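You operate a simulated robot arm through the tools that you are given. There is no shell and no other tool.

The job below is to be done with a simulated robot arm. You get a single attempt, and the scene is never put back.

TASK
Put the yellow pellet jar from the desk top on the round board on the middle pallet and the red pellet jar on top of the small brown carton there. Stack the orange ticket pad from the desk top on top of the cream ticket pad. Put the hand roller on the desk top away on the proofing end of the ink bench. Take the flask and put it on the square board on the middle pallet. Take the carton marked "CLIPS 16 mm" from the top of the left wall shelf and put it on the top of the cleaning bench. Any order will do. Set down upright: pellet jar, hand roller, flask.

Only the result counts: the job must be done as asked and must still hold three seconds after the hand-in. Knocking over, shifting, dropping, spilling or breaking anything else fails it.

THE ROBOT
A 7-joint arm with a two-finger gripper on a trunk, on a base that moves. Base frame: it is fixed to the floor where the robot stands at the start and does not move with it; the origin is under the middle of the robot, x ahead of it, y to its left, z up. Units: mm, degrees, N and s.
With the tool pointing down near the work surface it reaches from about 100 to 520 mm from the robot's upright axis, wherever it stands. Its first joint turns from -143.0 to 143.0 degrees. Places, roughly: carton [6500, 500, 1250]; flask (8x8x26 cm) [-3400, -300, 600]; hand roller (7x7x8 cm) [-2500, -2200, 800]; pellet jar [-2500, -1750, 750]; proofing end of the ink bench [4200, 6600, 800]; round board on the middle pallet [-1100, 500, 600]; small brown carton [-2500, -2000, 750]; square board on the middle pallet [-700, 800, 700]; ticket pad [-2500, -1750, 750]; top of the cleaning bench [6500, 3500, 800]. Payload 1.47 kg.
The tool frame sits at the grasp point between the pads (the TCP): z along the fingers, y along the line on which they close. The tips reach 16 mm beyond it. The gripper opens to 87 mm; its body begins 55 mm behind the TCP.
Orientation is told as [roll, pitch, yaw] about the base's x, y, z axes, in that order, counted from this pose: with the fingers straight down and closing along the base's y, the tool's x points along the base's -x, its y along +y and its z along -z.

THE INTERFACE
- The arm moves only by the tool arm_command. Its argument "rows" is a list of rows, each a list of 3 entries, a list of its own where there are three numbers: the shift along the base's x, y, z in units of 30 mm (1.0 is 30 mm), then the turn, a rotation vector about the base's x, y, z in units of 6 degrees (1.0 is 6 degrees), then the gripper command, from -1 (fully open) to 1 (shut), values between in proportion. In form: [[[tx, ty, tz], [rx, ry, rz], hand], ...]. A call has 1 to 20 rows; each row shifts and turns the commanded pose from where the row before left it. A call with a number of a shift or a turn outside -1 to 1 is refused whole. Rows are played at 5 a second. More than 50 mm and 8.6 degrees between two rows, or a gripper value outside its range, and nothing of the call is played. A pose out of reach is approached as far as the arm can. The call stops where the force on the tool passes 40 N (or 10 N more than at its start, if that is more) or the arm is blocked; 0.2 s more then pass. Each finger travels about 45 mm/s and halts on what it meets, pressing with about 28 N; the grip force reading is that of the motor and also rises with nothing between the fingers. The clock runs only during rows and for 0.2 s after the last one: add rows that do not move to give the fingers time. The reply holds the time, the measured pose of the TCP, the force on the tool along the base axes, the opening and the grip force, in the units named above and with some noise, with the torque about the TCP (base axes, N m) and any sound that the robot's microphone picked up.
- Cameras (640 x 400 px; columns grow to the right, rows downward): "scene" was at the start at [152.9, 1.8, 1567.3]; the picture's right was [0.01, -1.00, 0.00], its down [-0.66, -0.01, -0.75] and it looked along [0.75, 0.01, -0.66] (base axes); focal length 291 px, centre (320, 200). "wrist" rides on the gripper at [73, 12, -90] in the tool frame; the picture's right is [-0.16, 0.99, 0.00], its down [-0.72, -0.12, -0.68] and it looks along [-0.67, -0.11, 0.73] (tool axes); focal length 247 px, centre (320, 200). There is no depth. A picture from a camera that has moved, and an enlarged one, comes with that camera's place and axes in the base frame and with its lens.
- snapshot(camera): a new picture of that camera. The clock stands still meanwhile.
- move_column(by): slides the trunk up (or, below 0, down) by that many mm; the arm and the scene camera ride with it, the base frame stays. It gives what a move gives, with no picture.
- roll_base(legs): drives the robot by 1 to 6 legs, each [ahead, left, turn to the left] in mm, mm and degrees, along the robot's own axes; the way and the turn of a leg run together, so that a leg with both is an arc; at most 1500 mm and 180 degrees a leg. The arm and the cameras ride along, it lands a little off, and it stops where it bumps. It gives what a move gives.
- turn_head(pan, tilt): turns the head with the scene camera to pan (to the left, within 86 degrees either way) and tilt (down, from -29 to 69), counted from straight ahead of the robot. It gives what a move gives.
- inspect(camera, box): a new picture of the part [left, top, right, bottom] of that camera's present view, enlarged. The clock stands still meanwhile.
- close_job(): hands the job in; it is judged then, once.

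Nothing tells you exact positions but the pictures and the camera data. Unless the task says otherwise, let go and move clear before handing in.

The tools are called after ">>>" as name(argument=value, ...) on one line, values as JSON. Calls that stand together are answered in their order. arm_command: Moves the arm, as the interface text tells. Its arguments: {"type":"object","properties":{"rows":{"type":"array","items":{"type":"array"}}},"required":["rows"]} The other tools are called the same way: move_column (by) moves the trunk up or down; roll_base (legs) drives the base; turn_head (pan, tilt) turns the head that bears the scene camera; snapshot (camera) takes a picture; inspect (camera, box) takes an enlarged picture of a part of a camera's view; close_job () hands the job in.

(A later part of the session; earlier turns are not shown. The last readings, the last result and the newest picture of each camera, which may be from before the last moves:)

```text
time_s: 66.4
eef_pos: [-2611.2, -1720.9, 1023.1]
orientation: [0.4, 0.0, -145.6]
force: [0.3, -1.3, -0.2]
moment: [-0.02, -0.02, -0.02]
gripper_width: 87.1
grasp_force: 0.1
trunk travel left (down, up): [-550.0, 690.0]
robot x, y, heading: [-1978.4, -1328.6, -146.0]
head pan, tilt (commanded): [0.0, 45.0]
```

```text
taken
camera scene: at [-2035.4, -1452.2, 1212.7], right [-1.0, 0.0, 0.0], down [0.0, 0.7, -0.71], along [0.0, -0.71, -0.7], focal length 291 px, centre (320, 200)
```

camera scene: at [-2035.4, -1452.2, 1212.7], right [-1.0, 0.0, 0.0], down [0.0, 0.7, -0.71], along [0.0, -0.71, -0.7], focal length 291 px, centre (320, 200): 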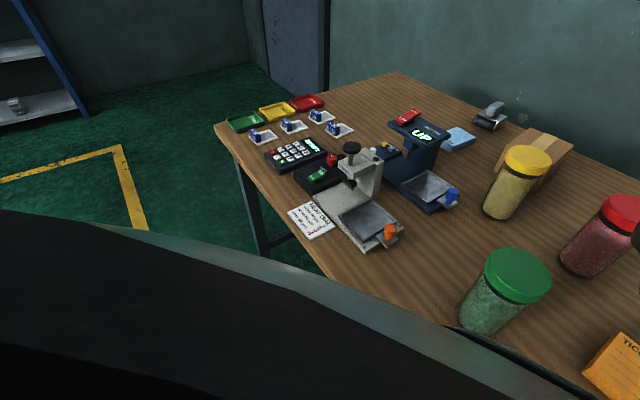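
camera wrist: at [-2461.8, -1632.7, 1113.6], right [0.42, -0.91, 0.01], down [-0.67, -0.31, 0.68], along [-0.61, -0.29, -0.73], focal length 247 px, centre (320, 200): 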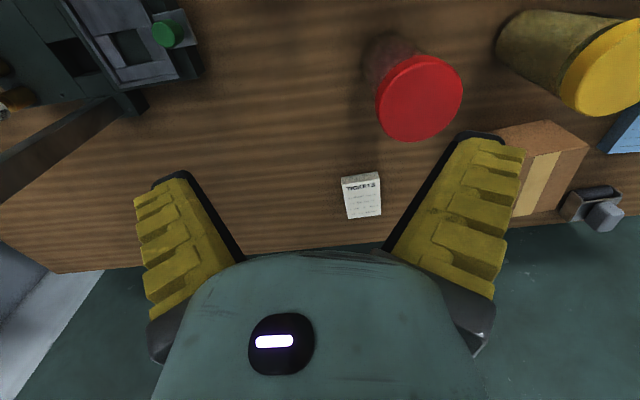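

No contact yet, and I'm about 275 mm from the edge. I'll strafe left about 220 mm to line up with the carton, jars and roller, keeping the hand high.

>>> roll_base(legs=[[0, 220, 0]])

>>> roll_base(legs=[[50, 0, 0]])

>>> snapshot(camera="wrist")

>>> snapshot(camera="scene")

```text
time_s: 68.1
eef_pos: [-2489.1, -1900.7, 1021.2]
orientation: [0.4, 0.1, -145.8]
force: [-0.6, -0.5, 0.0]
moment: [0.04, -0.03, -0.02]
gripper_width: 86.9
grasp_force: 0.0
trunk travel left (down, up): [-550.0, 690.0]
robot x, y, heading: [-1855.2, -1511.1, -146.0]
head pan, tilt (commanded): [0.0, 45.0]
```

```text
time_s: 69.0
eef_pos: [-2530.3, -1929.2, 1023.8]
orientation: [0.5, -0.1, -145.9]
force: [1.1, -0.6, -0.9]
moment: [0.05, -0.03, 0.02]
gripper_width: 87.2
grasp_force: 0.1
trunk travel left (down, up): [-550.0, 690.0]
robot x, y, heading: [-1897.5, -1536.6, -145.9]
head pan, tilt (commanded): [0.0, 45.0]
```

```text
taken
camera wrist: at [-2465.1, -1896.5, 1113.9], right [0.42, -0.91, 0.01], down [-0.67, -0.3, 0.68], along [-0.61, -0.29, -0.73], focal length 247 px, centre (320, 200)
```

wrist: 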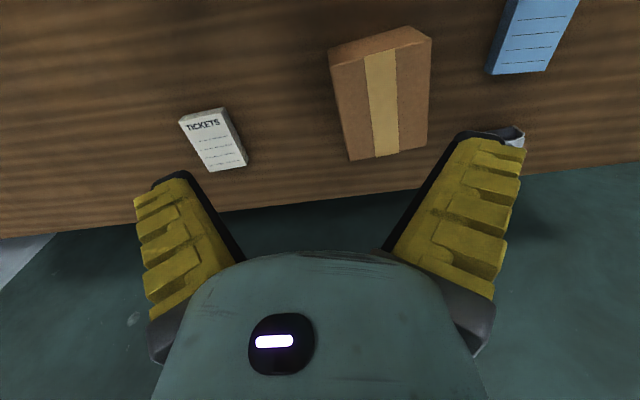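

```text
taken
camera scene: at [-1954.9, -1659.8, 1212.6], right [-1.0, 0.0, 0.0], down [0.0, 0.7, -0.71], along [0.0, -0.71, -0.7], focal length 291 px, centre (320, 200)
```

scene: 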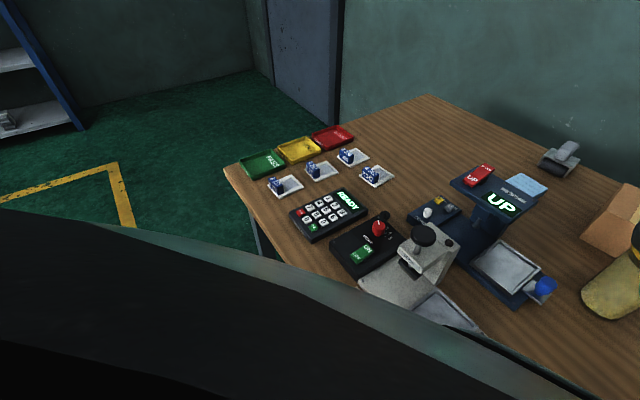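

Still no contact at about 226 mm from the edge. The carton top is about 800 mm from my axis, so I'll creep a little nearer.

>>> roll_base(legs=[[40, 0, 0]])

>>> roll_base(legs=[[30, 0, 0]])

>>> snapshot(camera="scene")

```text
time_s: 69.9
eef_pos: [-2562.7, -1950.1, 1023.6]
orientation: [0.5, -0.1, -145.8]
force: [0.0, 0.2, -0.4]
moment: [-0.01, 0.0, 0.01]
gripper_width: 87.1
grasp_force: 0.0
trunk travel left (down, up): [-550.0, 690.0]
robot x, y, heading: [-1926.7, -1563.1, -145.7]
head pan, tilt (commanded): [0.0, 45.0]
```

```text
time_s: 70.7
eef_pos: [-2587.2, -1967.0, 1024.2]
orientation: [0.5, -0.1, -145.9]
force: [-0.2, 0.6, -1.1]
moment: [0.0, 0.01, 0.01]
gripper_width: 86.9
grasp_force: 0.0
trunk travel left (down, up): [-550.0, 690.0]
robot x, y, heading: [-1950.9, -1576.2, -146.1]
head pan, tilt (commanded): [0.0, 45.0]
```

```text
taken
camera scene: at [-2012.2, -1698.3, 1212.6], right [-1.0, 0.0, 0.0], down [0.0, 0.7, -0.71], along [0.0, -0.71, -0.7], focal length 291 px, centre (320, 200)
```

scene: 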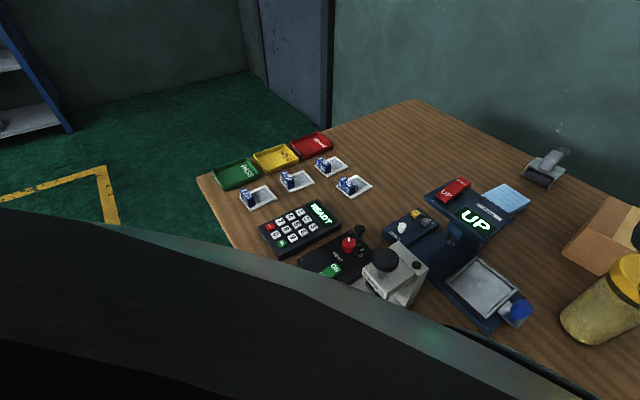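

At about 160 mm from the edge there's still no contact, and the jars are now within reach. I'll move the hand above the red jar at about [-2502, -1762] and centre it with the wrist camera.

>>> arm_command(rows=[[[0.405, 0.976, 0], [0, 0, 0], -1], [[0.405, 0.976, 0], [0, 0, 0], -1], [[0.405, 0.976, 0], [0, 0, 0], -1], [[0.405, 0.976, 0], [0, 0, 0], -1], [[0.405, 0.976, 0], [0, 0, 0], -1], [[0.405, 0.976, 0], [0, 0, 0], -1], [[0.405, 0.976, 0], [0, 0, 0], -1], [[0, 0, 0], [0, 0, 0], -1]])

>>> snapshot(camera="wrist")

>>> snapshot(camera="scene")

```text
time_s: 72.5
eef_pos: [-2557.9, -1838.0, 1020.1]
orientation: [0.5, 0.0, -145.8]
force: [0.0, -0.4, -0.2]
moment: [-0.01, 0.03, 0.0]
gripper_width: 86.9
grasp_force: 0.1
out of reach, approached as far as the arm can: row 4, 5, 6, 7
trunk travel left (down, up): [-550.0, 690.0]
robot x, y, heading: [-1950.9, -1579.2, -146.0]
head pan, tilt (commanded): [0.0, 45.0]
```

```text
taken
camera wrist: at [-2493.1, -1805.4, 1111.2], right [0.42, -0.91, 0.01], down [-0.67, -0.31, 0.68], along [-0.61, -0.29, -0.73], focal length 247 px, centre (320, 200)
```

wrist: 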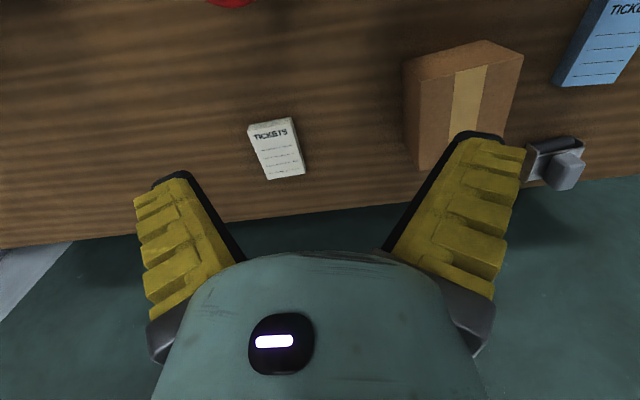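

```text
taken
camera scene: at [-2011.9, -1697.5, 1211.4], right [-1.0, 0.0, 0.0], down [0.0, 0.71, -0.7], along [0.0, -0.7, -0.71], focal length 291 px, centre (320, 200)
```

scene: 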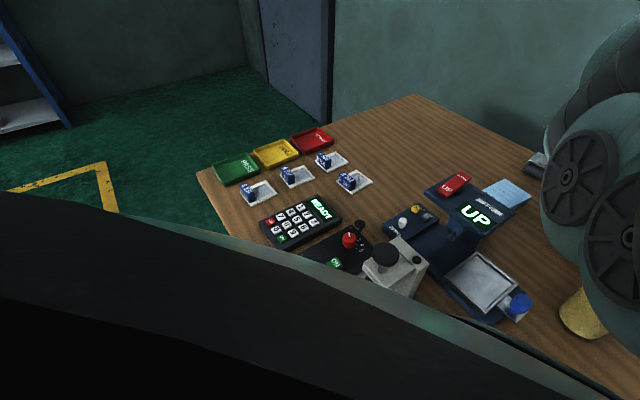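

The arm reported out of reach well inside its range, so it's probably near a joint limit. I'll back the hand toward the robot and see how it responds.

>>> arm_command(rows=[[[0.829, 0.559, 0], [0, 0, 0], -1], [[0.829, 0.559, 0], [0, 0, 0], -1], [[0.829, 0.559, 0], [0, 0, 0], -1], [[0.829, 0.559, 0], [0, 0, 0], -1], [[0, 0, 0], [0, 0, 0], -1]])

```text
time_s: 73.7
eef_pos: [-2571.3, -1787.8, 1020.8]
orientation: [0.5, -0.1, -145.9]
force: [-0.4, 0.7, 0.1]
moment: [-0.02, 0.02, -0.02]
gripper_width: 87.2
grasp_force: 0.0
out of reach, approached as far as the arm can: row 1, 2, 3, 4
trunk travel left (down, up): [-550.0, 690.0]
robot x, y, heading: [-1953.5, -1578.5, -146.0]
head pan, tilt (commanded): [0.0, 45.0]
```

The hand moved sideways rather than back, so something is constraining the arm, perhaps the head pressing against it. I'll turn the head away to the left and try again.

>>> turn_head(pan=80, tilt=35)

>>> arm_command(rows=[[[0.829, 0.559, 0], [0, 0, 0], -1], [[0.829, 0.559, 0], [0, 0, 0], -1], [[0.829, 0.559, 0], [0, 0, 0], -1], [[0, 0, 0], [0, 0, 0], -1]])

>>> snapshot(camera="scene")

```text
time_s: 75.2
eef_pos: [-2570.9, -1788.2, 1020.1]
orientation: [0.5, 0.1, -145.9]
force: [0.2, -0.1, -0.5]
moment: [0.0, 0.02, 0.01]
gripper_width: 87.3
grasp_force: 0.0
trunk travel left (down, up): [-550.0, 690.0]
robot x, y, heading: [-1950.3, -1578.3, -146.0]
head pan, tilt (commanded): [80.0, 35.0]
```

```text
time_s: 76.2
eef_pos: [-2574.9, -1740.8, 1019.6]
orientation: [0.5, -0.1, -145.8]
force: [-0.3, 0.0, 0.1]
moment: [0.0, -0.02, -0.02]
gripper_width: 86.8
grasp_force: 0.1
out of reach, approached as far as the arm can: row 1, 2, 3
trunk travel left (down, up): [-550.0, 690.0]
robot x, y, heading: [-1953.0, -1580.6, -146.2]
head pan, tilt (commanded): [80.0, 35.0]
```

```text
taken
camera scene: at [-1975.9, -1697.1, 1226.9], right [-0.91, -0.41, 0.0], down [-0.23, 0.52, -0.82], along [0.33, -0.75, -0.57], focal length 291 px, centre (320, 200)
```

scene: 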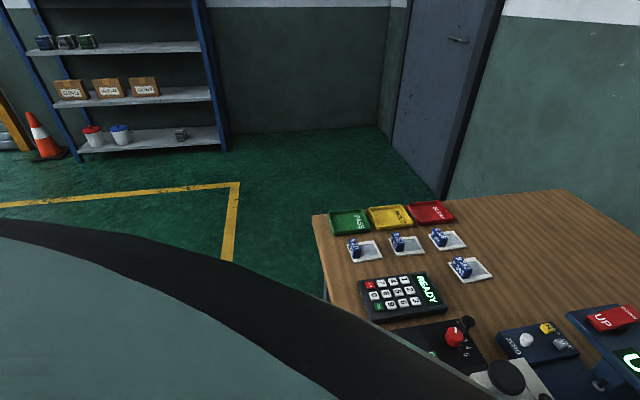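

The arm seems stuck against a wrist or elbow joint limit, since there's also a small residual roll. The jar is round, so its yaw doesn't matter. I'll try turning the tool about the vertical to free the joint.

>>> arm_command(rows=[[[0, 0, 0], [0, 0, 1], -1], [[0, 0, 0], [0, 0, 1], -1], [[0, 0, 0], [0, 0, 1], -1], [[0, 0, 0], [0, 0, 1], -1], [[0, 0, 0], [0, 0, 0], -1]])

>>> arm_command(rows=[[[0.829, 0.559, 0], [0, 0, 0], -1], [[0.829, 0.559, 0], [0, 0, 0], -1], [[0, 0, 0], [0, 0, 0], -1]])

```text
time_s: 77.4
eef_pos: [-2574.7, -1742.1, 1019.3]
orientation: [0.5, 0.1, -121.8]
force: [-0.8, -0.7, -0.1]
moment: [-0.04, -0.03, 0.02]
gripper_width: 87.0
grasp_force: 0.1
trunk travel left (down, up): [-550.0, 690.0]
robot x, y, heading: [-1949.6, -1575.9, -146.1]
head pan, tilt (commanded): [80.0, 35.0]
```

```text
time_s: 78.2
eef_pos: [-2574.9, -1724.5, 1017.4]
orientation: [0.6, 0.0, -121.9]
force: [0.0, 0.0, -0.4]
moment: [-0.03, 0.02, 0.01]
gripper_width: 87.0
grasp_force: 0.2
out of reach, approached as far as the arm can: row 1, 2
trunk travel left (down, up): [-550.0, 690.0]
robot x, y, heading: [-1953.4, -1578.2, -146.0]
head pan, tilt (commanded): [80.0, 35.0]
```

Yaw isn't the limit: at this hand height relative to the trunk, the arm can't retract further. Raising the trunk and working lower relative to it should open up the nearer region.

>>> move_column(by=220)

>>> arm_command(rows=[[[0, 0, -1], [0, 0, 0], -1], [[0, 0, -1], [0, 0, 0], -1], [[0, 0, -1], [0, 0, 0], -1], [[0, 0, -1], [0, 0, 0], -1], [[0, 0, -1], [0, 0, 0], -1], [[0, 0, -1], [0, 0, 0], -1], [[0, 0, -0.7], [0, 0, 0], -1], [[0, 0, 0], [0, 0, 0], -1]])

>>> arm_command(rows=[[[0.829, 0.559, 0], [0, 0, 0], -1], [[0.829, 0.559, 0], [0, 0, 0], -1], [[0, 0, 0], [0, 0, 0], -1]])

>>> snapshot(camera="wrist")

```text
time_s: 80.6
eef_pos: [-2575.4, -1724.9, 1239.5]
orientation: [0.6, 0.0, -121.9]
force: [0.2, 0.4, -0.3]
moment: [-0.04, 0.0, -0.01]
gripper_width: 87.0
grasp_force: 0.1
trunk travel left (down, up): [-770.0, 470.0]
robot x, y, heading: [-1952.5, -1577.3, -145.8]
head pan, tilt (commanded): [80.0, 35.0]
```

```text
time_s: 82.4
eef_pos: [-2575.9, -1724.3, 1239.3]
orientation: [0.6, 0.0, -121.9]
force: [0.9, -0.5, 0.3]
moment: [-0.01, 0.01, -0.04]
gripper_width: 86.9
grasp_force: 0.0
out of reach, approached as far as the arm can: row 1, 2, 3, 4, 5, 6, 7
trunk travel left (down, up): [-770.0, 470.0]
robot x, y, heading: [-1950.7, -1578.3, -145.9]
head pan, tilt (commanded): [80.0, 35.0]
```

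```text
time_s: 83.2
eef_pos: [-2574.2, -1688.7, 1238.1]
orientation: [0.7, 0.0, -122.0]
force: [-0.2, -0.4, 0.2]
moment: [0.0, -0.01, -0.03]
gripper_width: 86.9
grasp_force: 0.2
out of reach, approached as far as the arm can: row 1, 2
trunk travel left (down, up): [-770.0, 470.0]
robot x, y, heading: [-1952.9, -1582.4, -145.9]
head pan, tilt (commanded): [80.0, 35.0]
```

```text
taken
camera wrist: at [-2528.1, -1632.7, 1330.3], right [0.76, -0.66, 0.01], down [-0.49, -0.55, 0.68], along [-0.44, -0.52, -0.73], focal length 247 px, centre (320, 200)
```

wrist: 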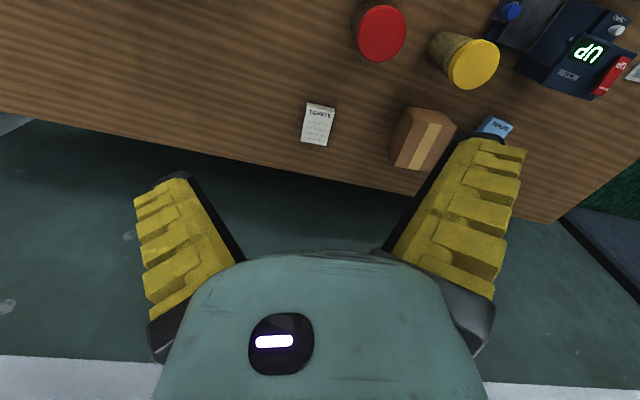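

Now the arm won't move down either, so a joint is at a limit in this configuration. I'll move it back out to the extended region (forward) where it worked, then come down with the arm stretched.

>>> arm_command(rows=[[[-0.829, -0.3, 0], [0, 0, 0], -1], [[-0.829, -0.3, 0], [0, 0, 0], -1], [[0, 0, -1], [0, 0, 0], -1], [[0, 0, -1], [0, 0, 0], -1], [[0, 0, -1], [0, 0, 0], -1]])

>>> turn_head(pan=50, tilt=20)

>>> snapshot(camera="scene")

```text
time_s: 84.4
eef_pos: [-2624.9, -1705.4, 1148.3]
orientation: [0.4, 0.0, -121.9]
force: [-0.3, 0.4, -0.1]
moment: [-0.01, -0.03, 0.0]
gripper_width: 87.0
grasp_force: 0.0
trunk travel left (down, up): [-770.0, 470.0]
robot x, y, heading: [-1954.3, -1579.0, -146.1]
head pan, tilt (commanded): [80.0, 35.0]
```

```text
time_s: 85.3
eef_pos: [-2624.4, -1707.1, 1148.7]
orientation: [0.7, 0.0, -121.8]
force: [-0.4, 0.5, -0.5]
moment: [-0.04, 0.02, -0.03]
gripper_width: 87.0
grasp_force: 0.0
trunk travel left (down, up): [-770.0, 470.0]
robot x, y, heading: [-1951.6, -1576.1, -146.1]
head pan, tilt (commanded): [50.0, 20.0]
```

```text
taken
camera scene: at [-2012.4, -1709.3, 1466.8], right [-1.0, 0.01, 0.0], down [0.0, 0.38, -0.92], along [-0.01, -0.92, -0.38], focal length 291 px, centre (320, 200)
```

scene: 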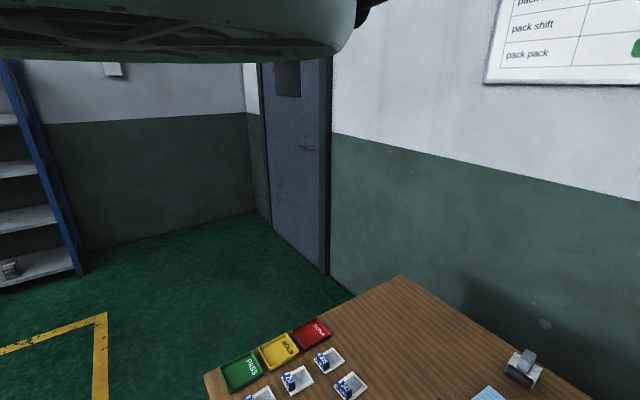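

That freed it. Now I'll move diagonally down and back toward a point above the red jar.

>>> arm_command(rows=[[[0, 0, -1], [0, 0, 0], -1], [[0, 0, -1], [0, 0, 0], -1], [[0.6, -0.27, -1], [0, 0, 0], -1], [[0.6, -0.27, -1], [0, 0, 0], -1], [[0.6, -0.27, -1], [0, 0, 0], -1], [[0.8, -0.36, 0], [0, 0, 0], -1], [[0.8, -0.36, 0], [0, 0, 0], -1], [[0.8, -0.36, 0], [0, 0, 0], -1], [[0, 0, 0], [0, 0, 0], -1]])

>>> snapshot(camera="wrist")

```text
time_s: 87.3
eef_pos: [-2526.3, -1766.6, 978.7]
orientation: [0.7, 0.1, -121.8]
force: [0.2, -0.2, -1.2]
moment: [0.04, 0.01, 0.0]
gripper_width: 87.0
grasp_force: 0.1
out of reach, approached as far as the arm can: row 7, 8
trunk travel left (down, up): [-770.0, 470.0]
robot x, y, heading: [-1952.8, -1579.1, -146.0]
head pan, tilt (commanded): [50.0, 20.0]
```

```text
taken
camera wrist: at [-2480.3, -1710.0, 1070.6], right [0.76, -0.66, 0.01], down [-0.49, -0.55, 0.68], along [-0.44, -0.52, -0.74], focal length 247 px, centre (320, 200)
```

wrist: 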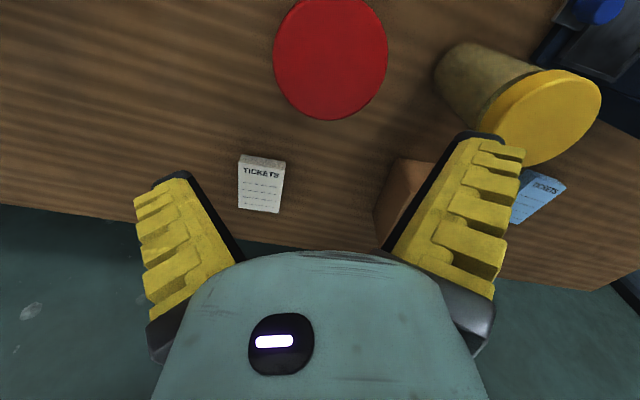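

I'm above the red jar, and the arm still won't retract this last bit; its configuration shifted during my earlier backward tilt. I'll tilt the tool forward and back to try to work it off the limit.

>>> arm_command(rows=[[[0, 0, 0], [-0.559, 0.829, 0], -1], [[0, 0, 0], [-0.559, 0.829, 0], -1], [[0, 0, 0], [-0.559, 0.829, 0], -1], [[0, 0, 0], [-0.559, 0.829, 0], -1], [[0, 0, 0], [-0.559, 0.829, 0], -1], [[0, 0, 0], [0, 0, 0], -1]])

>>> snapshot(camera="wrist")

```text
time_s: 88.7
eef_pos: [-2623.8, -1769.5, 1011.8]
orientation: [-12.6, -27.2, -118.8]
force: [-0.1, 0.3, 0.1]
moment: [-0.03, 0.0, -0.01]
gripper_width: 86.7
grasp_force: 0.0
out of reach, approached as far as the arm can: row 1, 2, 3, 4, 5
trunk travel left (down, up): [-770.0, 470.0]
robot x, y, heading: [-1952.4, -1579.4, -145.9]
head pan, tilt (commanded): [50.0, 20.0]
```

```text
taken
camera wrist: at [-2548.9, -1694.0, 1056.2], right [0.73, -0.67, -0.12], down [-0.13, -0.31, 0.94], along [-0.67, -0.67, -0.31], focal length 247 px, centre (320, 200)
```

wrist: 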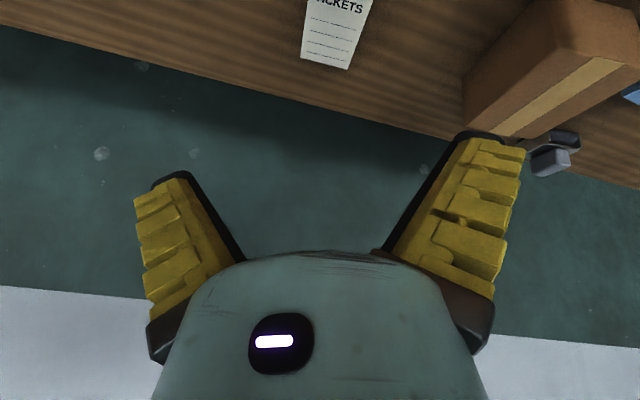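

Tilting the tool only swung the hand outward, so the wrist is pinned. The elbow has flipped to its short-range side, which happened when I fully extended it earlier. I'll back away from the desk to have room, then flip the elbow back through full extension.

>>> roll_base(legs=[[-700, 0, 0]])

>>> arm_command(rows=[[[0, 0, 0], [0.559, -0.829, 0], -1], [[0, 0, 0], [0.559, -0.829, 0], -1], [[0, 0, 0], [0.559, -0.829, 0], -1], [[0, 0, 0], [0.559, -0.829, 0], -1], [[0, 0, 0], [0.559, -0.829, 0], -1], [[0, 0, 0], [0, 0, 0], -1]])

```text
time_s: 92.6
eef_pos: [-2035.0, -1375.4, 1011.6]
orientation: [-12.6, -27.1, -118.3]
force: [-0.2, -0.2, 0.3]
moment: [-0.02, 0.03, 0.0]
gripper_width: 87.2
grasp_force: 0.0
trunk travel left (down, up): [-770.0, 470.0]
robot x, y, heading: [-1364.3, -1180.1, -145.7]
head pan, tilt (commanded): [50.0, 20.0]
```

```text
time_s: 94.0
eef_pos: [-2035.0, -1374.9, 1012.4]
orientation: [1.0, 0.0, -121.6]
force: [0.6, 0.0, 0.2]
moment: [0.0, 0.0, -0.02]
gripper_width: 87.3
grasp_force: 0.0
trunk travel left (down, up): [-770.0, 470.0]
robot x, y, heading: [-1361.8, -1177.4, -145.6]
head pan, tilt (commanded): [50.0, 20.0]
```

>>> arm_command(rows=[[[-0.79, -0.54, -0.28], [0, 0, 0], -1], [[-0.79, -0.54, -0.28], [0, 0, 0], -1], [[-0.79, -0.54, -0.28], [0, 0, 0], -1], [[0.79, 0.54, 0.28], [0, 0, 0], -1], [[0.79, 0.54, 0.28], [0, 0, 0], -1], [[0.79, 0.54, 0.28], [0, 0, 0], -1], [[0.79, 0.54, 0], [0, 0, 0], -1], [[0.79, 0.54, 0], [0, 0, 0], -1], [[0.79, 0.54, 0], [0, 0, 0], -1], [[0.79, 0.54, 0], [0, 0, 0], -1], [[0.79, 0.54, 0], [0, 0, 0], -1], [[0.79, 0.54, 0], [0, 0, 0], -1], [[0, 0, 0], [0, 0, 0], -1]])

```text
time_s: 96.8
eef_pos: [-1834.0, -1244.1, 1033.0]
orientation: [0.9, -0.1, -121.5]
force: [0.2, 0.1, 0.0]
moment: [0.02, 0.0, -0.01]
gripper_width: 86.9
grasp_force: 0.0
out of reach, approached as far as the arm can: row 1, 2, 3
trunk travel left (down, up): [-770.0, 470.0]
robot x, y, heading: [-1367.3, -1179.5, -145.7]
head pan, tilt (commanded): [50.0, 20.0]
```

That worked: no flags, and the arm retracts freely again. I'll avoid full extension from now on. Next I'll raise the hand relative to the trunk, straighten its yaw, lower the trunk, and drive back to the desk.

>>> arm_command(rows=[[[-0.22, -0.7, 0.917], [-0.02, 0, -0.5], -1], [[-0.22, -0.7, 0.917], [-0.02, 0, -0.5], -1], [[-0.22, -0.7, 0.917], [-0.02, 0, -0.5], -1], [[-0.22, -0.7, 0.917], [-0.02, 0, -0.5], -1], [[-0.22, -0.7, 0.917], [-0.02, 0, -0.5], -1], [[-0.22, -0.7, 0.917], [-0.02, 0, -0.5], -1], [[-0.22, -0.7, 0.917], [-0.02, 0, -0.5], -1], [[-0.22, -0.7, 0.917], [-0.02, 0, -0.5], -1], [[0, 0, 0], [0, 0, 0], -1]])

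>>> move_column(by=-220)

>>> roll_base(legs=[[690, 0, 0]])

>>> snapshot(camera="wrist")

```text
time_s: 98.8
eef_pos: [-1802.8, -1386.1, 1151.3]
orientation: [5.3, -4.2, -147.9]
force: [-1.2, 0.3, -0.7]
moment: [0.02, -0.01, -0.01]
gripper_width: 87.0
grasp_force: 0.0
out of reach, approached as far as the arm can: row 1, 2, 3, 4, 5, 6, 7, 8
trunk travel left (down, up): [-770.0, 470.0]
robot x, y, heading: [-1367.5, -1177.5, -145.6]
head pan, tilt (commanded): [50.0, 20.0]
```

```text
time_s: 101.1
eef_pos: [-1804.0, -1384.0, 932.9]
orientation: [5.4, -4.2, -147.9]
force: [-0.6, 0.4, 0.8]
moment: [0.0, -0.02, 0.02]
gripper_width: 87.0
grasp_force: 0.0
trunk travel left (down, up): [-550.0, 690.0]
robot x, y, heading: [-1362.1, -1174.8, -145.7]
head pan, tilt (commanded): [50.0, 20.0]
```

```text
time_s: 104.9
eef_pos: [-2368.8, -1772.6, 933.1]
orientation: [5.4, -4.2, -147.9]
force: [0.2, 1.0, 0.1]
moment: [0.01, 0.04, 0.0]
gripper_width: 86.8
grasp_force: 0.0
trunk travel left (down, up): [-550.0, 690.0]
robot x, y, heading: [-1924.9, -1569.9, -145.6]
head pan, tilt (commanded): [50.0, 20.0]
```

```text
taken
camera wrist: at [-2301.4, -1732.1, 1018.4], right [0.39, -0.91, 0.1], down [-0.67, -0.21, 0.72], along [-0.63, -0.35, -0.69], focal length 247 px, centre (320, 200)
```

wrist: 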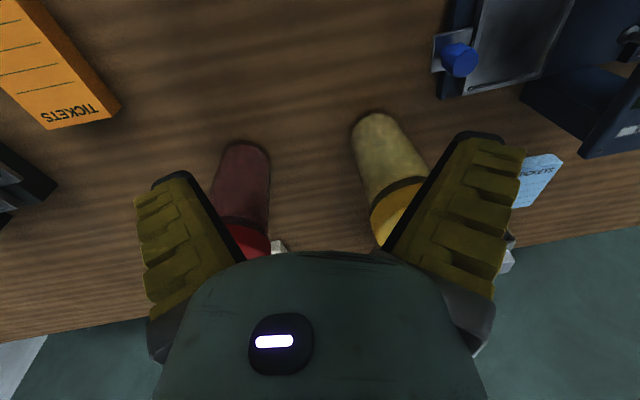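

The hand ended lower than planned because the arm hit its inner limit. It stayed clear of the jar lids, and I won't chain dependent moves again. I'll move outward to above the red jar and straighten the tool.

>>> arm_command(rows=[[[-0.893, 0.12, 0.2], [0, 0, 0], -1], [[-0.893, 0.12, 0.2], [0, 0, 0], -1], [[-0.893, 0.12, 0.2], [0.38, -0.04, 0], -1], [[-0.893, 0.12, 0.2], [0.38, -0.04, 0], -1], [[-0.893, 0.12, 0.2], [0.38, -0.04, 0], -1], [[0, 0, 0], [0, 0, 0], -1]])

>>> snapshot(camera="wrist")

```text
time_s: 106.3
eef_pos: [-2380.8, -1751.3, 896.4]
orientation: [2.7, -3.1, -148.6]
force: [-0.3, -0.4, -0.5]
moment: [0.0, -0.01, -0.02]
gripper_width: 87.0
grasp_force: 0.0
out of reach, approached as far as the arm can: row 1, 2, 3, 4, 5
trunk travel left (down, up): [-550.0, 690.0]
robot x, y, heading: [-1929.0, -1566.5, -145.4]
head pan, tilt (commanded): [50.0, 20.0]
```

```text
taken
camera wrist: at [-2311.6, -1716.2, 983.2], right [0.38, -0.92, 0.06], down [-0.66, -0.23, 0.71], along [-0.64, -0.31, -0.7], focal length 247 px, centre (320, 200)
```

wrist: 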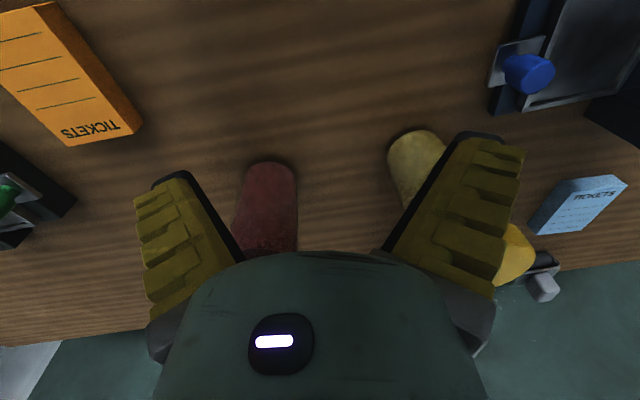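

The arm can't raise its shoulder further at small radius. The rule is to keep the trunk higher and work with the hand lower relative to it. I'll raise the trunk 220 mm so the hand can drop relative to it and get free.

>>> move_column(by=220)

>>> arm_command(rows=[[[0, 0, -1], [0, 0, 0], -1], [[0, 0, -1], [0, 0, 0], -1], [[0, 0, -1], [0, 0, 0], -1], [[0, 0, 0], [0, 0, 0], -1]])

```text
time_s: 108.6
eef_pos: [-2380.0, -1750.2, 1115.1]
orientation: [2.7, -3.0, -148.6]
force: [-0.6, 1.0, -0.3]
moment: [-0.01, -0.01, -0.03]
gripper_width: 86.8
grasp_force: 0.0
trunk travel left (down, up): [-770.0, 470.0]
robot x, y, heading: [-1930.5, -1563.3, -145.8]
head pan, tilt (commanded): [50.0, 20.0]
```

```text
time_s: 109.6
eef_pos: [-2380.6, -1750.6, 1026.7]
orientation: [2.7, -3.2, -148.7]
force: [-0.1, 0.4, 0.8]
moment: [-0.01, 0.02, -0.02]
gripper_width: 87.2
grasp_force: 0.1
trunk travel left (down, up): [-770.0, 470.0]
robot x, y, heading: [-1930.9, -1561.8, -145.7]
head pan, tilt (commanded): [50.0, 20.0]
```

Free again. Now I'll move to above the red jar while levelling the tool.

>>> arm_command(rows=[[[-0.81, -0.03, -0.28], [0.132, -0.044, 0.1], -1], [[-0.81, -0.03, -0.28], [0.132, -0.044, 0.1], -1], [[-0.81, -0.03, -0.28], [0.132, -0.044, 0.1], -1], [[-0.81, -0.03, -0.28], [0.132, -0.044, 0.1], -1], [[-0.81, -0.03, -0.28], [0.132, -0.044, 0.1], -1], [[0, 0, 0], [0, 0, 0], -1]])

>>> snapshot(camera="wrist")

```text
time_s: 111.0
eef_pos: [-2503.3, -1755.6, 983.4]
orientation: [0.2, 0.2, -145.4]
force: [-0.7, -0.8, -0.6]
moment: [0.0, 0.02, 0.02]
gripper_width: 86.8
grasp_force: 0.0
trunk travel left (down, up): [-770.0, 470.0]
robot x, y, heading: [-1930.8, -1566.6, -145.7]
head pan, tilt (commanded): [50.0, 20.0]
```

```text
taken
camera wrist: at [-2438.3, -1724.8, 1075.0], right [0.43, -0.9, 0.0], down [-0.66, -0.32, 0.68], along [-0.61, -0.29, -0.74], focal length 247 px, centre (320, 200)
```

wrist: 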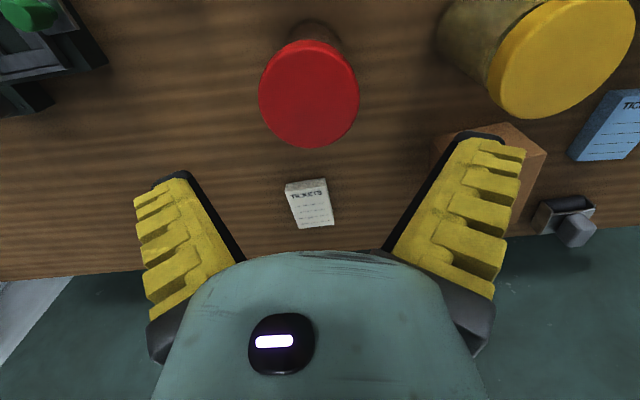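

The red jar is nearly centred, about 8 mm off sideways, and its lid looks about 78 mm wide. I'll correct that and come down to just above the lid for a second check.

>>> arm_command(rows=[[[-0.12, 0.26, -0.5], [0, 0, 0], -1], [[0, 0, -0.9], [0, 0, 0], -1], [[0, 0, -0.9], [0, 0, 0], -1], [[0, 0, 0], [0, 0, 0], -1]])

>>> snapshot(camera="wrist")

```text
time_s: 112.0
eef_pos: [-2504.3, -1746.1, 914.9]
orientation: [0.2, 0.2, -145.5]
force: [-0.2, -0.4, 1.3]
moment: [0.03, -0.02, 0.02]
gripper_width: 87.2
grasp_force: 0.0
trunk travel left (down, up): [-770.0, 470.0]
robot x, y, heading: [-1934.8, -1569.8, -145.4]
head pan, tilt (commanded): [50.0, 20.0]
```

```text
taken
camera wrist: at [-2440.3, -1715.3, 1006.2], right [0.43, -0.9, 0.0], down [-0.67, -0.31, 0.68], along [-0.61, -0.29, -0.74], focal length 247 px, centre (320, 200)
```

wrist: 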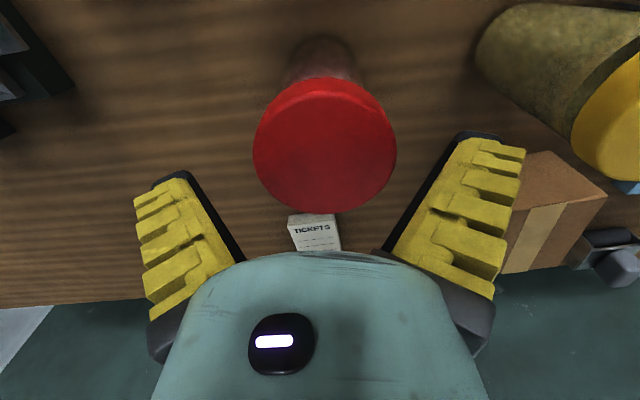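

The lid is centred to within 3 mm, with its top at about z 885. I'll make the small correction and descend around the jar so the pads grip the body just below the lid.

>>> arm_command(rows=[[[0.1, -0.05, -0.5], [0, 0, 0], -1], [[0, 0, -0.7], [0, 0, 0], -1], [[0, 0, -0.7], [0, 0, 0], -1], [[0, 0, -0.6], [0, 0, 0], -1], [[0, 0, 0], [0, 0, 0], -1]])

>>> snapshot(camera="wrist")

```text
time_s: 112.9
eef_pos: [-2512.0, -1751.5, 870.4]
orientation: [-0.2, -0.8, -145.5]
force: [5.8, 0.1, 31.4]
moment: [-0.28, 0.13, 0.05]
gripper_width: 89.9
grasp_force: 17.0
trunk travel left (down, up): [-770.0, 470.0]
robot x, y, heading: [-1929.1, -1569.2, -145.8]
head pan, tilt (commanded): [50.0, 20.0]
stopped in row 4: the force on the tool passed its limit at 75 N (the readings are from after the stop); the commanded pose is now the measured one
```

```text
taken
camera wrist: at [-2444.6, -1718.2, 959.6], right [0.43, -0.9, 0.0], down [-0.65, -0.31, 0.69], along [-0.63, -0.29, -0.72], focal length 247 px, centre (320, 200)
```

wrist: 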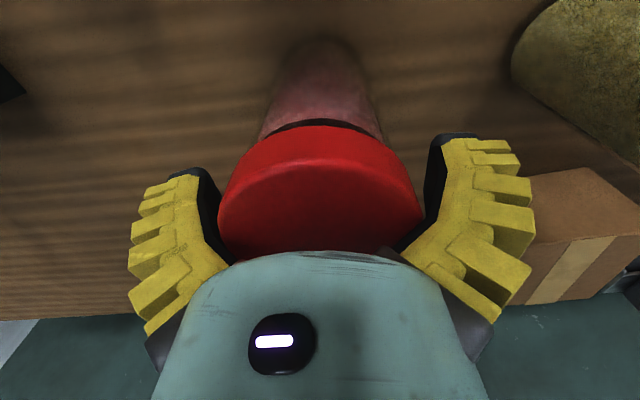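

The lid is wider than the fingers open (about 88 mm), so a straight-down grasp won't work and the fingers are wedged on it. I'll back straight up gently and check that the jar is undisturbed.

>>> arm_command(rows=[[[0, 0, 0.5], [0, 0, 0], -1], [[0, 0, 0.6], [0, 0, 0], -1], [[0, 0, 0.8], [0, 0, 0], -1], [[0, 0, 1], [0, 0, 0], -1], [[0, 0, 1], [0, 0, 0], -1], [[0, 0, 0], [0, 0, 0], -1]])

>>> snapshot(camera="wrist")

```text
time_s: 114.3
eef_pos: [-2504.3, -1747.5, 984.3]
orientation: [-0.1, -0.2, -145.5]
force: [0.2, 0.6, -0.1]
moment: [-0.01, 0.01, 0.04]
gripper_width: 87.1
grasp_force: 0.1
trunk travel left (down, up): [-770.0, 470.0]
robot x, y, heading: [-1931.8, -1566.5, -145.5]
head pan, tilt (commanded): [50.0, 20.0]
```

```text
taken
camera wrist: at [-2439.0, -1716.5, 1074.9], right [0.43, -0.9, 0.0], down [-0.66, -0.31, 0.68], along [-0.62, -0.29, -0.73], focal length 247 px, centre (320, 200)
```

wrist: 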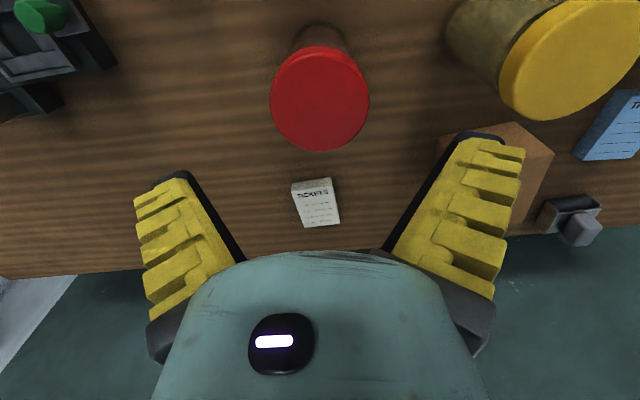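

The jar is still standing in place. The fingers look splayed in a V when open, so I'll zoom in on their geometry and the lid.

>>> inspect(camera="wrist", box=[120, 100, 520, 350])

>>> inspect(camera="wrist", box=[240, 10, 400, 110])

```text
1.60 times, centred on (320, 225) of wrist
camera zoom: at [-2439.0, -1716.5, 1074.9], right [0.43, -0.9, 0.0], down [-0.66, -0.31, 0.68], along [-0.62, -0.29, -0.73], focal length 395 px, centre (320, 160)
```

zoom: 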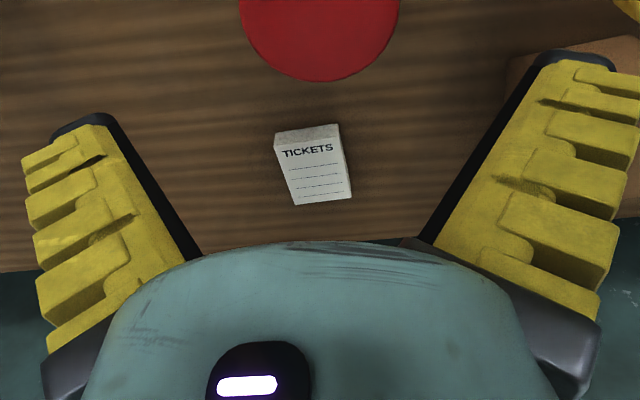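

```text
4.00 times, centred on (320, 60) of wrist
camera zoom: at [-2439.0, -1716.5, 1074.9], right [0.43, -0.9, 0.0], down [-0.66, -0.31, 0.68], along [-0.62, -0.29, -0.73], focal length 988 px, centre (320, 760)
```

zoom: 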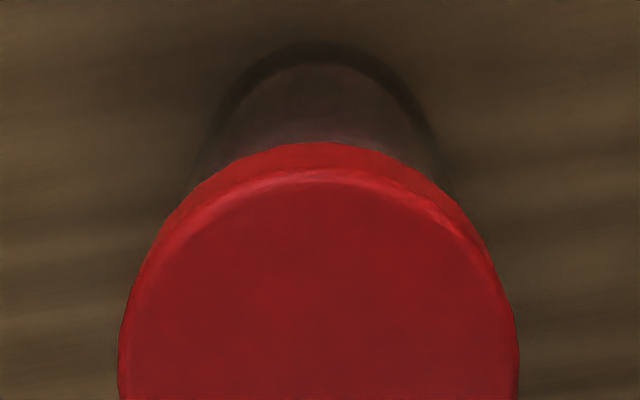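

The finger pads appear splayed outward toward the tips. I'll partly close the empty hand here, well above the jar, to see how pad angle and opening relate.

>>> arm_command(rows=[[[0, 0, 0], [0, 0, 0], -0.4], [[0, 0, 0], [0, 0, 0], -0.4], [[0, 0, 0], [0, 0, 0], -0.4]])

>>> inspect(camera="wrist", box=[120, 100, 520, 350])

>>> arm_command(rows=[[[0, 0, 0], [0, 0, 0], 0.4], [[0, 0, 0], [0, 0, 0], 0.4], [[0, 0, 0], [0, 0, 0], 0.4]])

>>> inspect(camera="wrist", box=[120, 100, 520, 350])

```text
time_s: 115.1
eef_pos: [-2505.1, -1748.3, 985.1]
orientation: [0.0, -0.2, -145.5]
force: [-0.3, -0.1, 0.9]
moment: [-0.02, 0.0, -0.02]
gripper_width: 65.5
grasp_force: 3.1
trunk travel left (down, up): [-770.0, 470.0]
robot x, y, heading: [-1928.7, -1567.2, -145.8]
head pan, tilt (commanded): [50.0, 20.0]
```

```text
1.60 times, centred on (320, 225) of wrist
camera zoom: at [-2439.2, -1717.0, 1074.7], right [0.43, -0.9, 0.0], down [-0.66, -0.31, 0.68], along [-0.62, -0.29, -0.73], focal length 395 px, centre (320, 160)
```

zoom: 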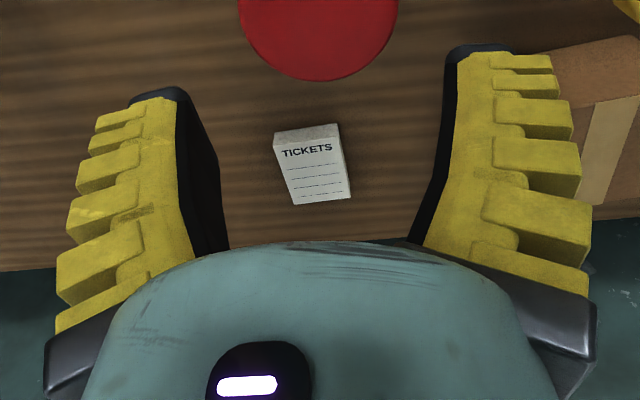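

```text
time_s: 115.9
eef_pos: [-2505.2, -1748.4, 984.1]
orientation: [-0.1, -0.2, -145.4]
force: [0.0, 0.0, 0.4]
moment: [0.01, 0.0, 0.0]
gripper_width: 32.3
grasp_force: 4.7
trunk travel left (down, up): [-770.0, 470.0]
robot x, y, heading: [-1930.0, -1569.0, -145.6]
head pan, tilt (commanded): [50.0, 20.0]
```

```text
1.60 times, centred on (320, 225) of wrist
camera zoom: at [-2439.2, -1716.8, 1074.7], right [0.43, -0.9, 0.0], down [-0.66, -0.31, 0.68], along [-0.62, -0.29, -0.73], focal length 395 px, centre (320, 160)
```

zoom: 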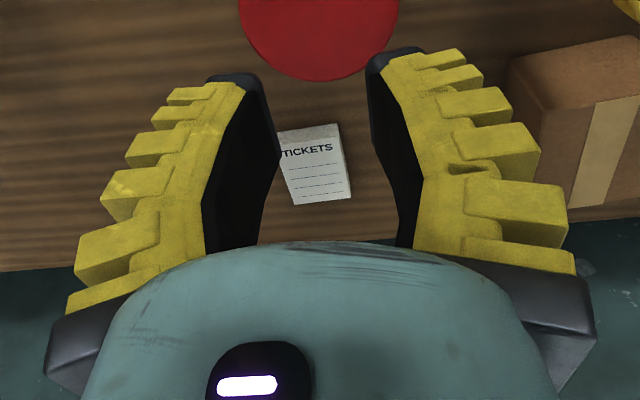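

The fingers pivot: they are parallel at about 65 mm and splay out wider than that, which is why the lid wedged high between them. I'll grip the lid near the tips instead: open, come down so the lid top sits just inside the pads, close, and test-lift a few millimetres.

>>> arm_command(rows=[[[0, 0, 0], [0, 0, 0], -1], [[0, 0, 0], [0, 0, 0], -1], [[0, 0, 0], [0, 0, 0], -1], [[0, 0, -1], [0, 0, 0], -1], [[0, 0, -1], [0, 0, 0], -1], [[0, 0, -1], [0, 0, 0], -1], [[0, 0, -0.5], [0, 0, 0], -1], [[0, 0, 0], [0, 0, 0], -1]])

>>> snapshot(camera="wrist")

```text
time_s: 117.7
eef_pos: [-2505.2, -1747.6, 877.4]
orientation: [-0.2, -0.2, -145.4]
force: [0.1, 0.5, 0.8]
moment: [0.0, 0.01, 0.01]
gripper_width: 87.3
grasp_force: 0.2
trunk travel left (down, up): [-770.0, 470.0]
robot x, y, heading: [-1931.0, -1566.2, -145.8]
head pan, tilt (commanded): [50.0, 20.0]
```

```text
taken
camera wrist: at [-2439.1, -1716.3, 968.3], right [0.43, -0.9, 0.0], down [-0.66, -0.32, 0.68], along [-0.62, -0.29, -0.73], focal length 247 px, centre (320, 200)
```

wrist: 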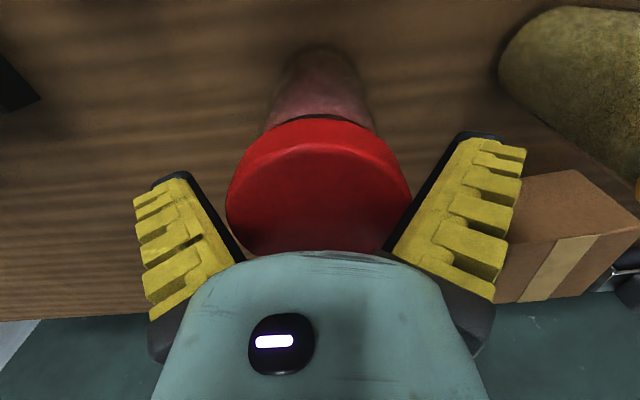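

The lid sits centred between the fingers with no contact force. I'll close now.

>>> arm_command(rows=[[[0, 0, 0], [0, 0, 0], 1], [[0, 0, 0], [0, 0, 0], 1], [[0, 0, 0], [0, 0, 0], 1], [[0, 0, 0], [0, 0, 0], 1]])

>>> snapshot(camera="wrist")

```text
time_s: 118.7
eef_pos: [-2506.7, -1749.3, 878.3]
orientation: [-0.2, -0.3, -145.5]
force: [-1.3, -1.3, 3.5]
moment: [-0.29, 0.36, 0.01]
gripper_width: 79.1
grasp_force: 28.2
trunk travel left (down, up): [-770.0, 470.0]
robot x, y, heading: [-1928.7, -1566.8, -145.5]
head pan, tilt (commanded): [50.0, 20.0]
```

```text
taken
camera wrist: at [-2440.2, -1717.1, 969.1], right [0.43, -0.9, 0.0], down [-0.66, -0.31, 0.69], along [-0.62, -0.29, -0.73], focal length 247 px, centre (320, 200)
```

wrist: 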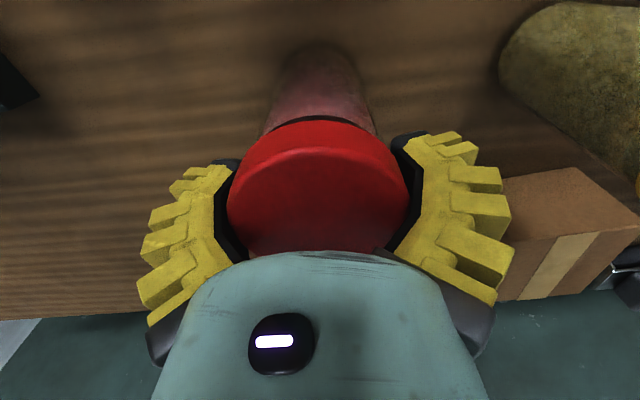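

The flexible fingers have wrapped around the lid at 79 mm with 28 N. I'll test-lift the jar 20 mm.

>>> arm_command(rows=[[[0, 0, 0.3], [0, 0, 0], 1], [[0, 0, 0.4], [0, 0, 0], 1], [[0, 0, 0], [0, 0, 0], 1], [[0, 0, 0], [0, 0, 0], 1]])

>>> snapshot(camera="wrist")

```text
time_s: 119.7
eef_pos: [-2505.3, -1749.6, 897.6]
orientation: [0.0, -0.2, -145.5]
force: [0.2, -0.7, -3.6]
moment: [-0.02, -0.01, 0.03]
gripper_width: 75.9
grasp_force: 27.8
trunk travel left (down, up): [-770.0, 470.0]
robot x, y, heading: [-1926.2, -1564.8, -145.5]
head pan, tilt (commanded): [50.0, 20.0]
```

```text
taken
camera wrist: at [-2439.1, -1716.5, 989.2], right [0.43, -0.9, 0.0], down [-0.66, -0.31, 0.68], along [-0.62, -0.29, -0.73], focal length 247 px, centre (320, 200)
```

wrist: 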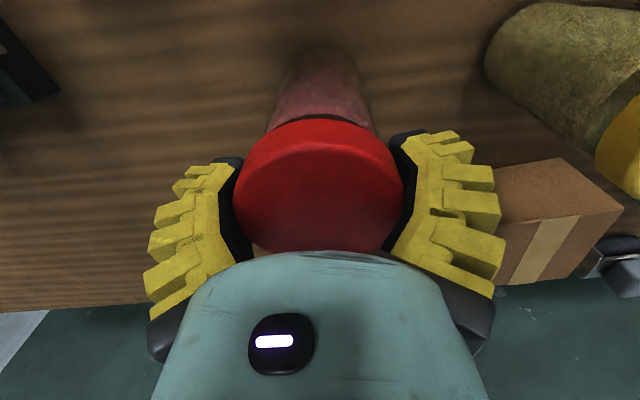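

The jar's weight (about 3.6 N) is on the hand, but the lid slid a few millimetres toward the fingertips. I'll wait and check whether it's stable before moving.

>>> arm_command(rows=[[[0, 0, 0], [0, 0, 0], 1], [[0, 0, 0], [0, 0, 0], 1], [[0, 0, 0], [0, 0, 0], 1], [[0, 0, 0], [0, 0, 0], 1], [[0, 0, 0], [0, 0, 0], 1]])

>>> inspect(camera="wrist", box=[160, 20, 480, 220])

```text
time_s: 120.9
eef_pos: [-2504.6, -1748.7, 898.3]
orientation: [0.0, -0.1, -145.4]
force: [-0.1, -0.3, -2.3]
moment: [-0.01, 0.01, -0.01]
gripper_width: 75.5
grasp_force: 27.9
trunk travel left (down, up): [-770.0, 470.0]
robot x, y, heading: [-1927.8, -1566.4, -145.7]
head pan, tilt (commanded): [50.0, 20.0]
```

```text
2.00 times, centred on (320, 120) of wrist
camera zoom: at [-2439.2, -1716.6, 989.2], right [0.43, -0.9, 0.0], down [-0.66, -0.31, 0.68], along [-0.62, -0.29, -0.73], focal length 494 px, centre (320, 360)
```

zoom: 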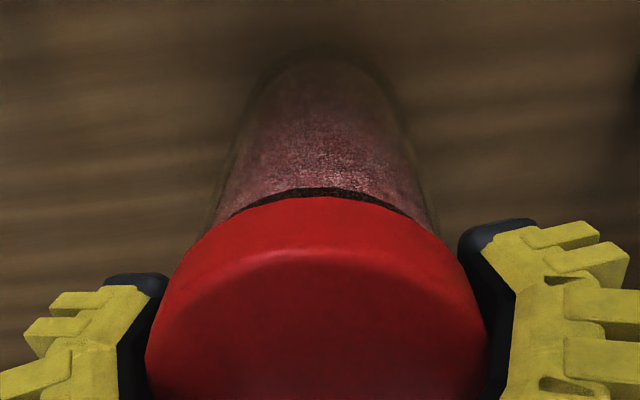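

The width is still creeping down, so this grip is slipping. I'll set the jar back down gently, open, and take a deeper bite so the tips curl under the lid's rim.

>>> arm_command(rows=[[[0, 0, -0.2], [0, 0, 0], 1], [[0, 0, -0.2], [0, 0, 0], 1], [[0, 0, 0], [0, 0, 0], 1]])

>>> arm_command(rows=[[[0, 0, 0], [0, 0, 0], -1], [[0, 0, 0], [0, 0, 0], -1], [[0, 0, -0.3], [0, 0, 0], -1], [[0, 0, -0.3], [0, 0, 0], -1], [[0, 0, 0], [0, 0, 0], -1]])

>>> inspect(camera="wrist", box=[120, 60, 520, 310])

```text
time_s: 121.7
eef_pos: [-2504.4, -1748.6, 886.4]
orientation: [-0.2, -0.2, -145.5]
force: [0.1, -0.6, -2.9]
moment: [0.0, 0.01, 0.0]
gripper_width: 75.3
grasp_force: 28.4
trunk travel left (down, up): [-770.0, 470.0]
robot x, y, heading: [-1931.3, -1559.6, -145.7]
head pan, tilt (commanded): [50.0, 20.0]
```

```text
time_s: 122.9
eef_pos: [-2507.5, -1751.1, 869.0]
orientation: [-0.2, -0.4, -145.4]
force: [4.9, -0.6, 22.3]
moment: [0.02, 0.19, -0.04]
gripper_width: 92.6
grasp_force: 6.3
trunk travel left (down, up): [-770.0, 470.0]
robot x, y, heading: [-1927.3, -1565.0, -145.6]
head pan, tilt (commanded): [50.0, 20.0]
```

```text
1.60 times, centred on (320, 185) of wrist
camera zoom: at [-2441.8, -1718.6, 960.5], right [0.43, -0.9, 0.0], down [-0.66, -0.31, 0.69], along [-0.62, -0.29, -0.73], focal length 395 px, centre (320, 224)
```

zoom: 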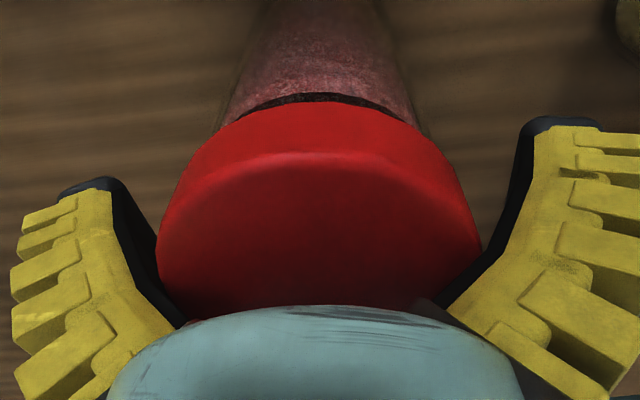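

The lid is now about 10 mm deeper between the fingers. I'll close here.

>>> arm_command(rows=[[[0, 0, 0], [0, 0, 0], 1], [[0, 0, 0], [0, 0, 0], 1], [[0, 0, 0], [0, 0, 0], 1], [[0, 0, 0], [0, 0, 0], 1], [[0, 0, 0], [0, 0, 0], 1]])

>>> inspect(camera="wrist", box=[120, 60, 520, 310])

```text
time_s: 124.1
eef_pos: [-2507.6, -1751.2, 869.1]
orientation: [-0.1, -0.4, -145.6]
force: [-2.4, -4.5, 7.6]
moment: [-0.5, 0.51, 0.07]
gripper_width: 82.1
grasp_force: 28.4
trunk travel left (down, up): [-770.0, 470.0]
robot x, y, heading: [-1932.0, -1570.3, -145.5]
head pan, tilt (commanded): [50.0, 20.0]
```

```text
1.60 times, centred on (320, 185) of wrist
camera zoom: at [-2441.5, -1719.0, 960.0], right [0.43, -0.9, 0.0], down [-0.66, -0.31, 0.69], along [-0.62, -0.29, -0.73], focal length 395 px, centre (320, 224)
```

zoom: 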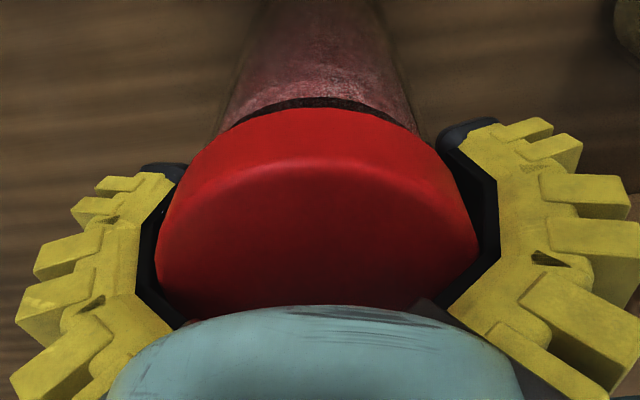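

The fingers have a firmer wrap around the lid now. Test-lift again, slowly.

>>> arm_command(rows=[[[0, 0, 0.2], [0, 0, 0], 1], [[0, 0, 0.2], [0, 0, 0], 1], [[0, 0, 0.2], [0, 0, 0], 1], [[0, 0, 0.2], [0, 0, 0], 1], [[0, 0, 0], [0, 0, 0], 1], [[0, 0, 0], [0, 0, 0], 1], [[0, 0, 0], [0, 0, 0], 1]])

>>> inspect(camera="wrist", box=[120, 60, 520, 310])

```text
time_s: 125.7
eef_pos: [-2505.8, -1748.7, 891.9]
orientation: [-0.1, -0.1, -145.4]
force: [0.0, 0.0, -2.9]
moment: [-0.05, 0.0, -0.02]
gripper_width: 81.5
grasp_force: 28.0
trunk travel left (down, up): [-770.0, 470.0]
robot x, y, heading: [-1931.5, -1566.4, -145.6]
head pan, tilt (commanded): [50.0, 20.0]
```

```text
1.60 times, centred on (320, 185) of wrist
camera zoom: at [-2440.0, -1716.2, 982.6], right [0.43, -0.9, 0.0], down [-0.66, -0.31, 0.68], along [-0.62, -0.29, -0.73], focal length 395 px, centre (320, 224)
```

zoom: 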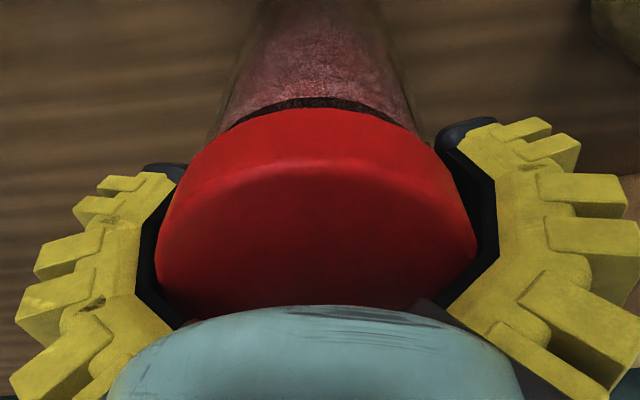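

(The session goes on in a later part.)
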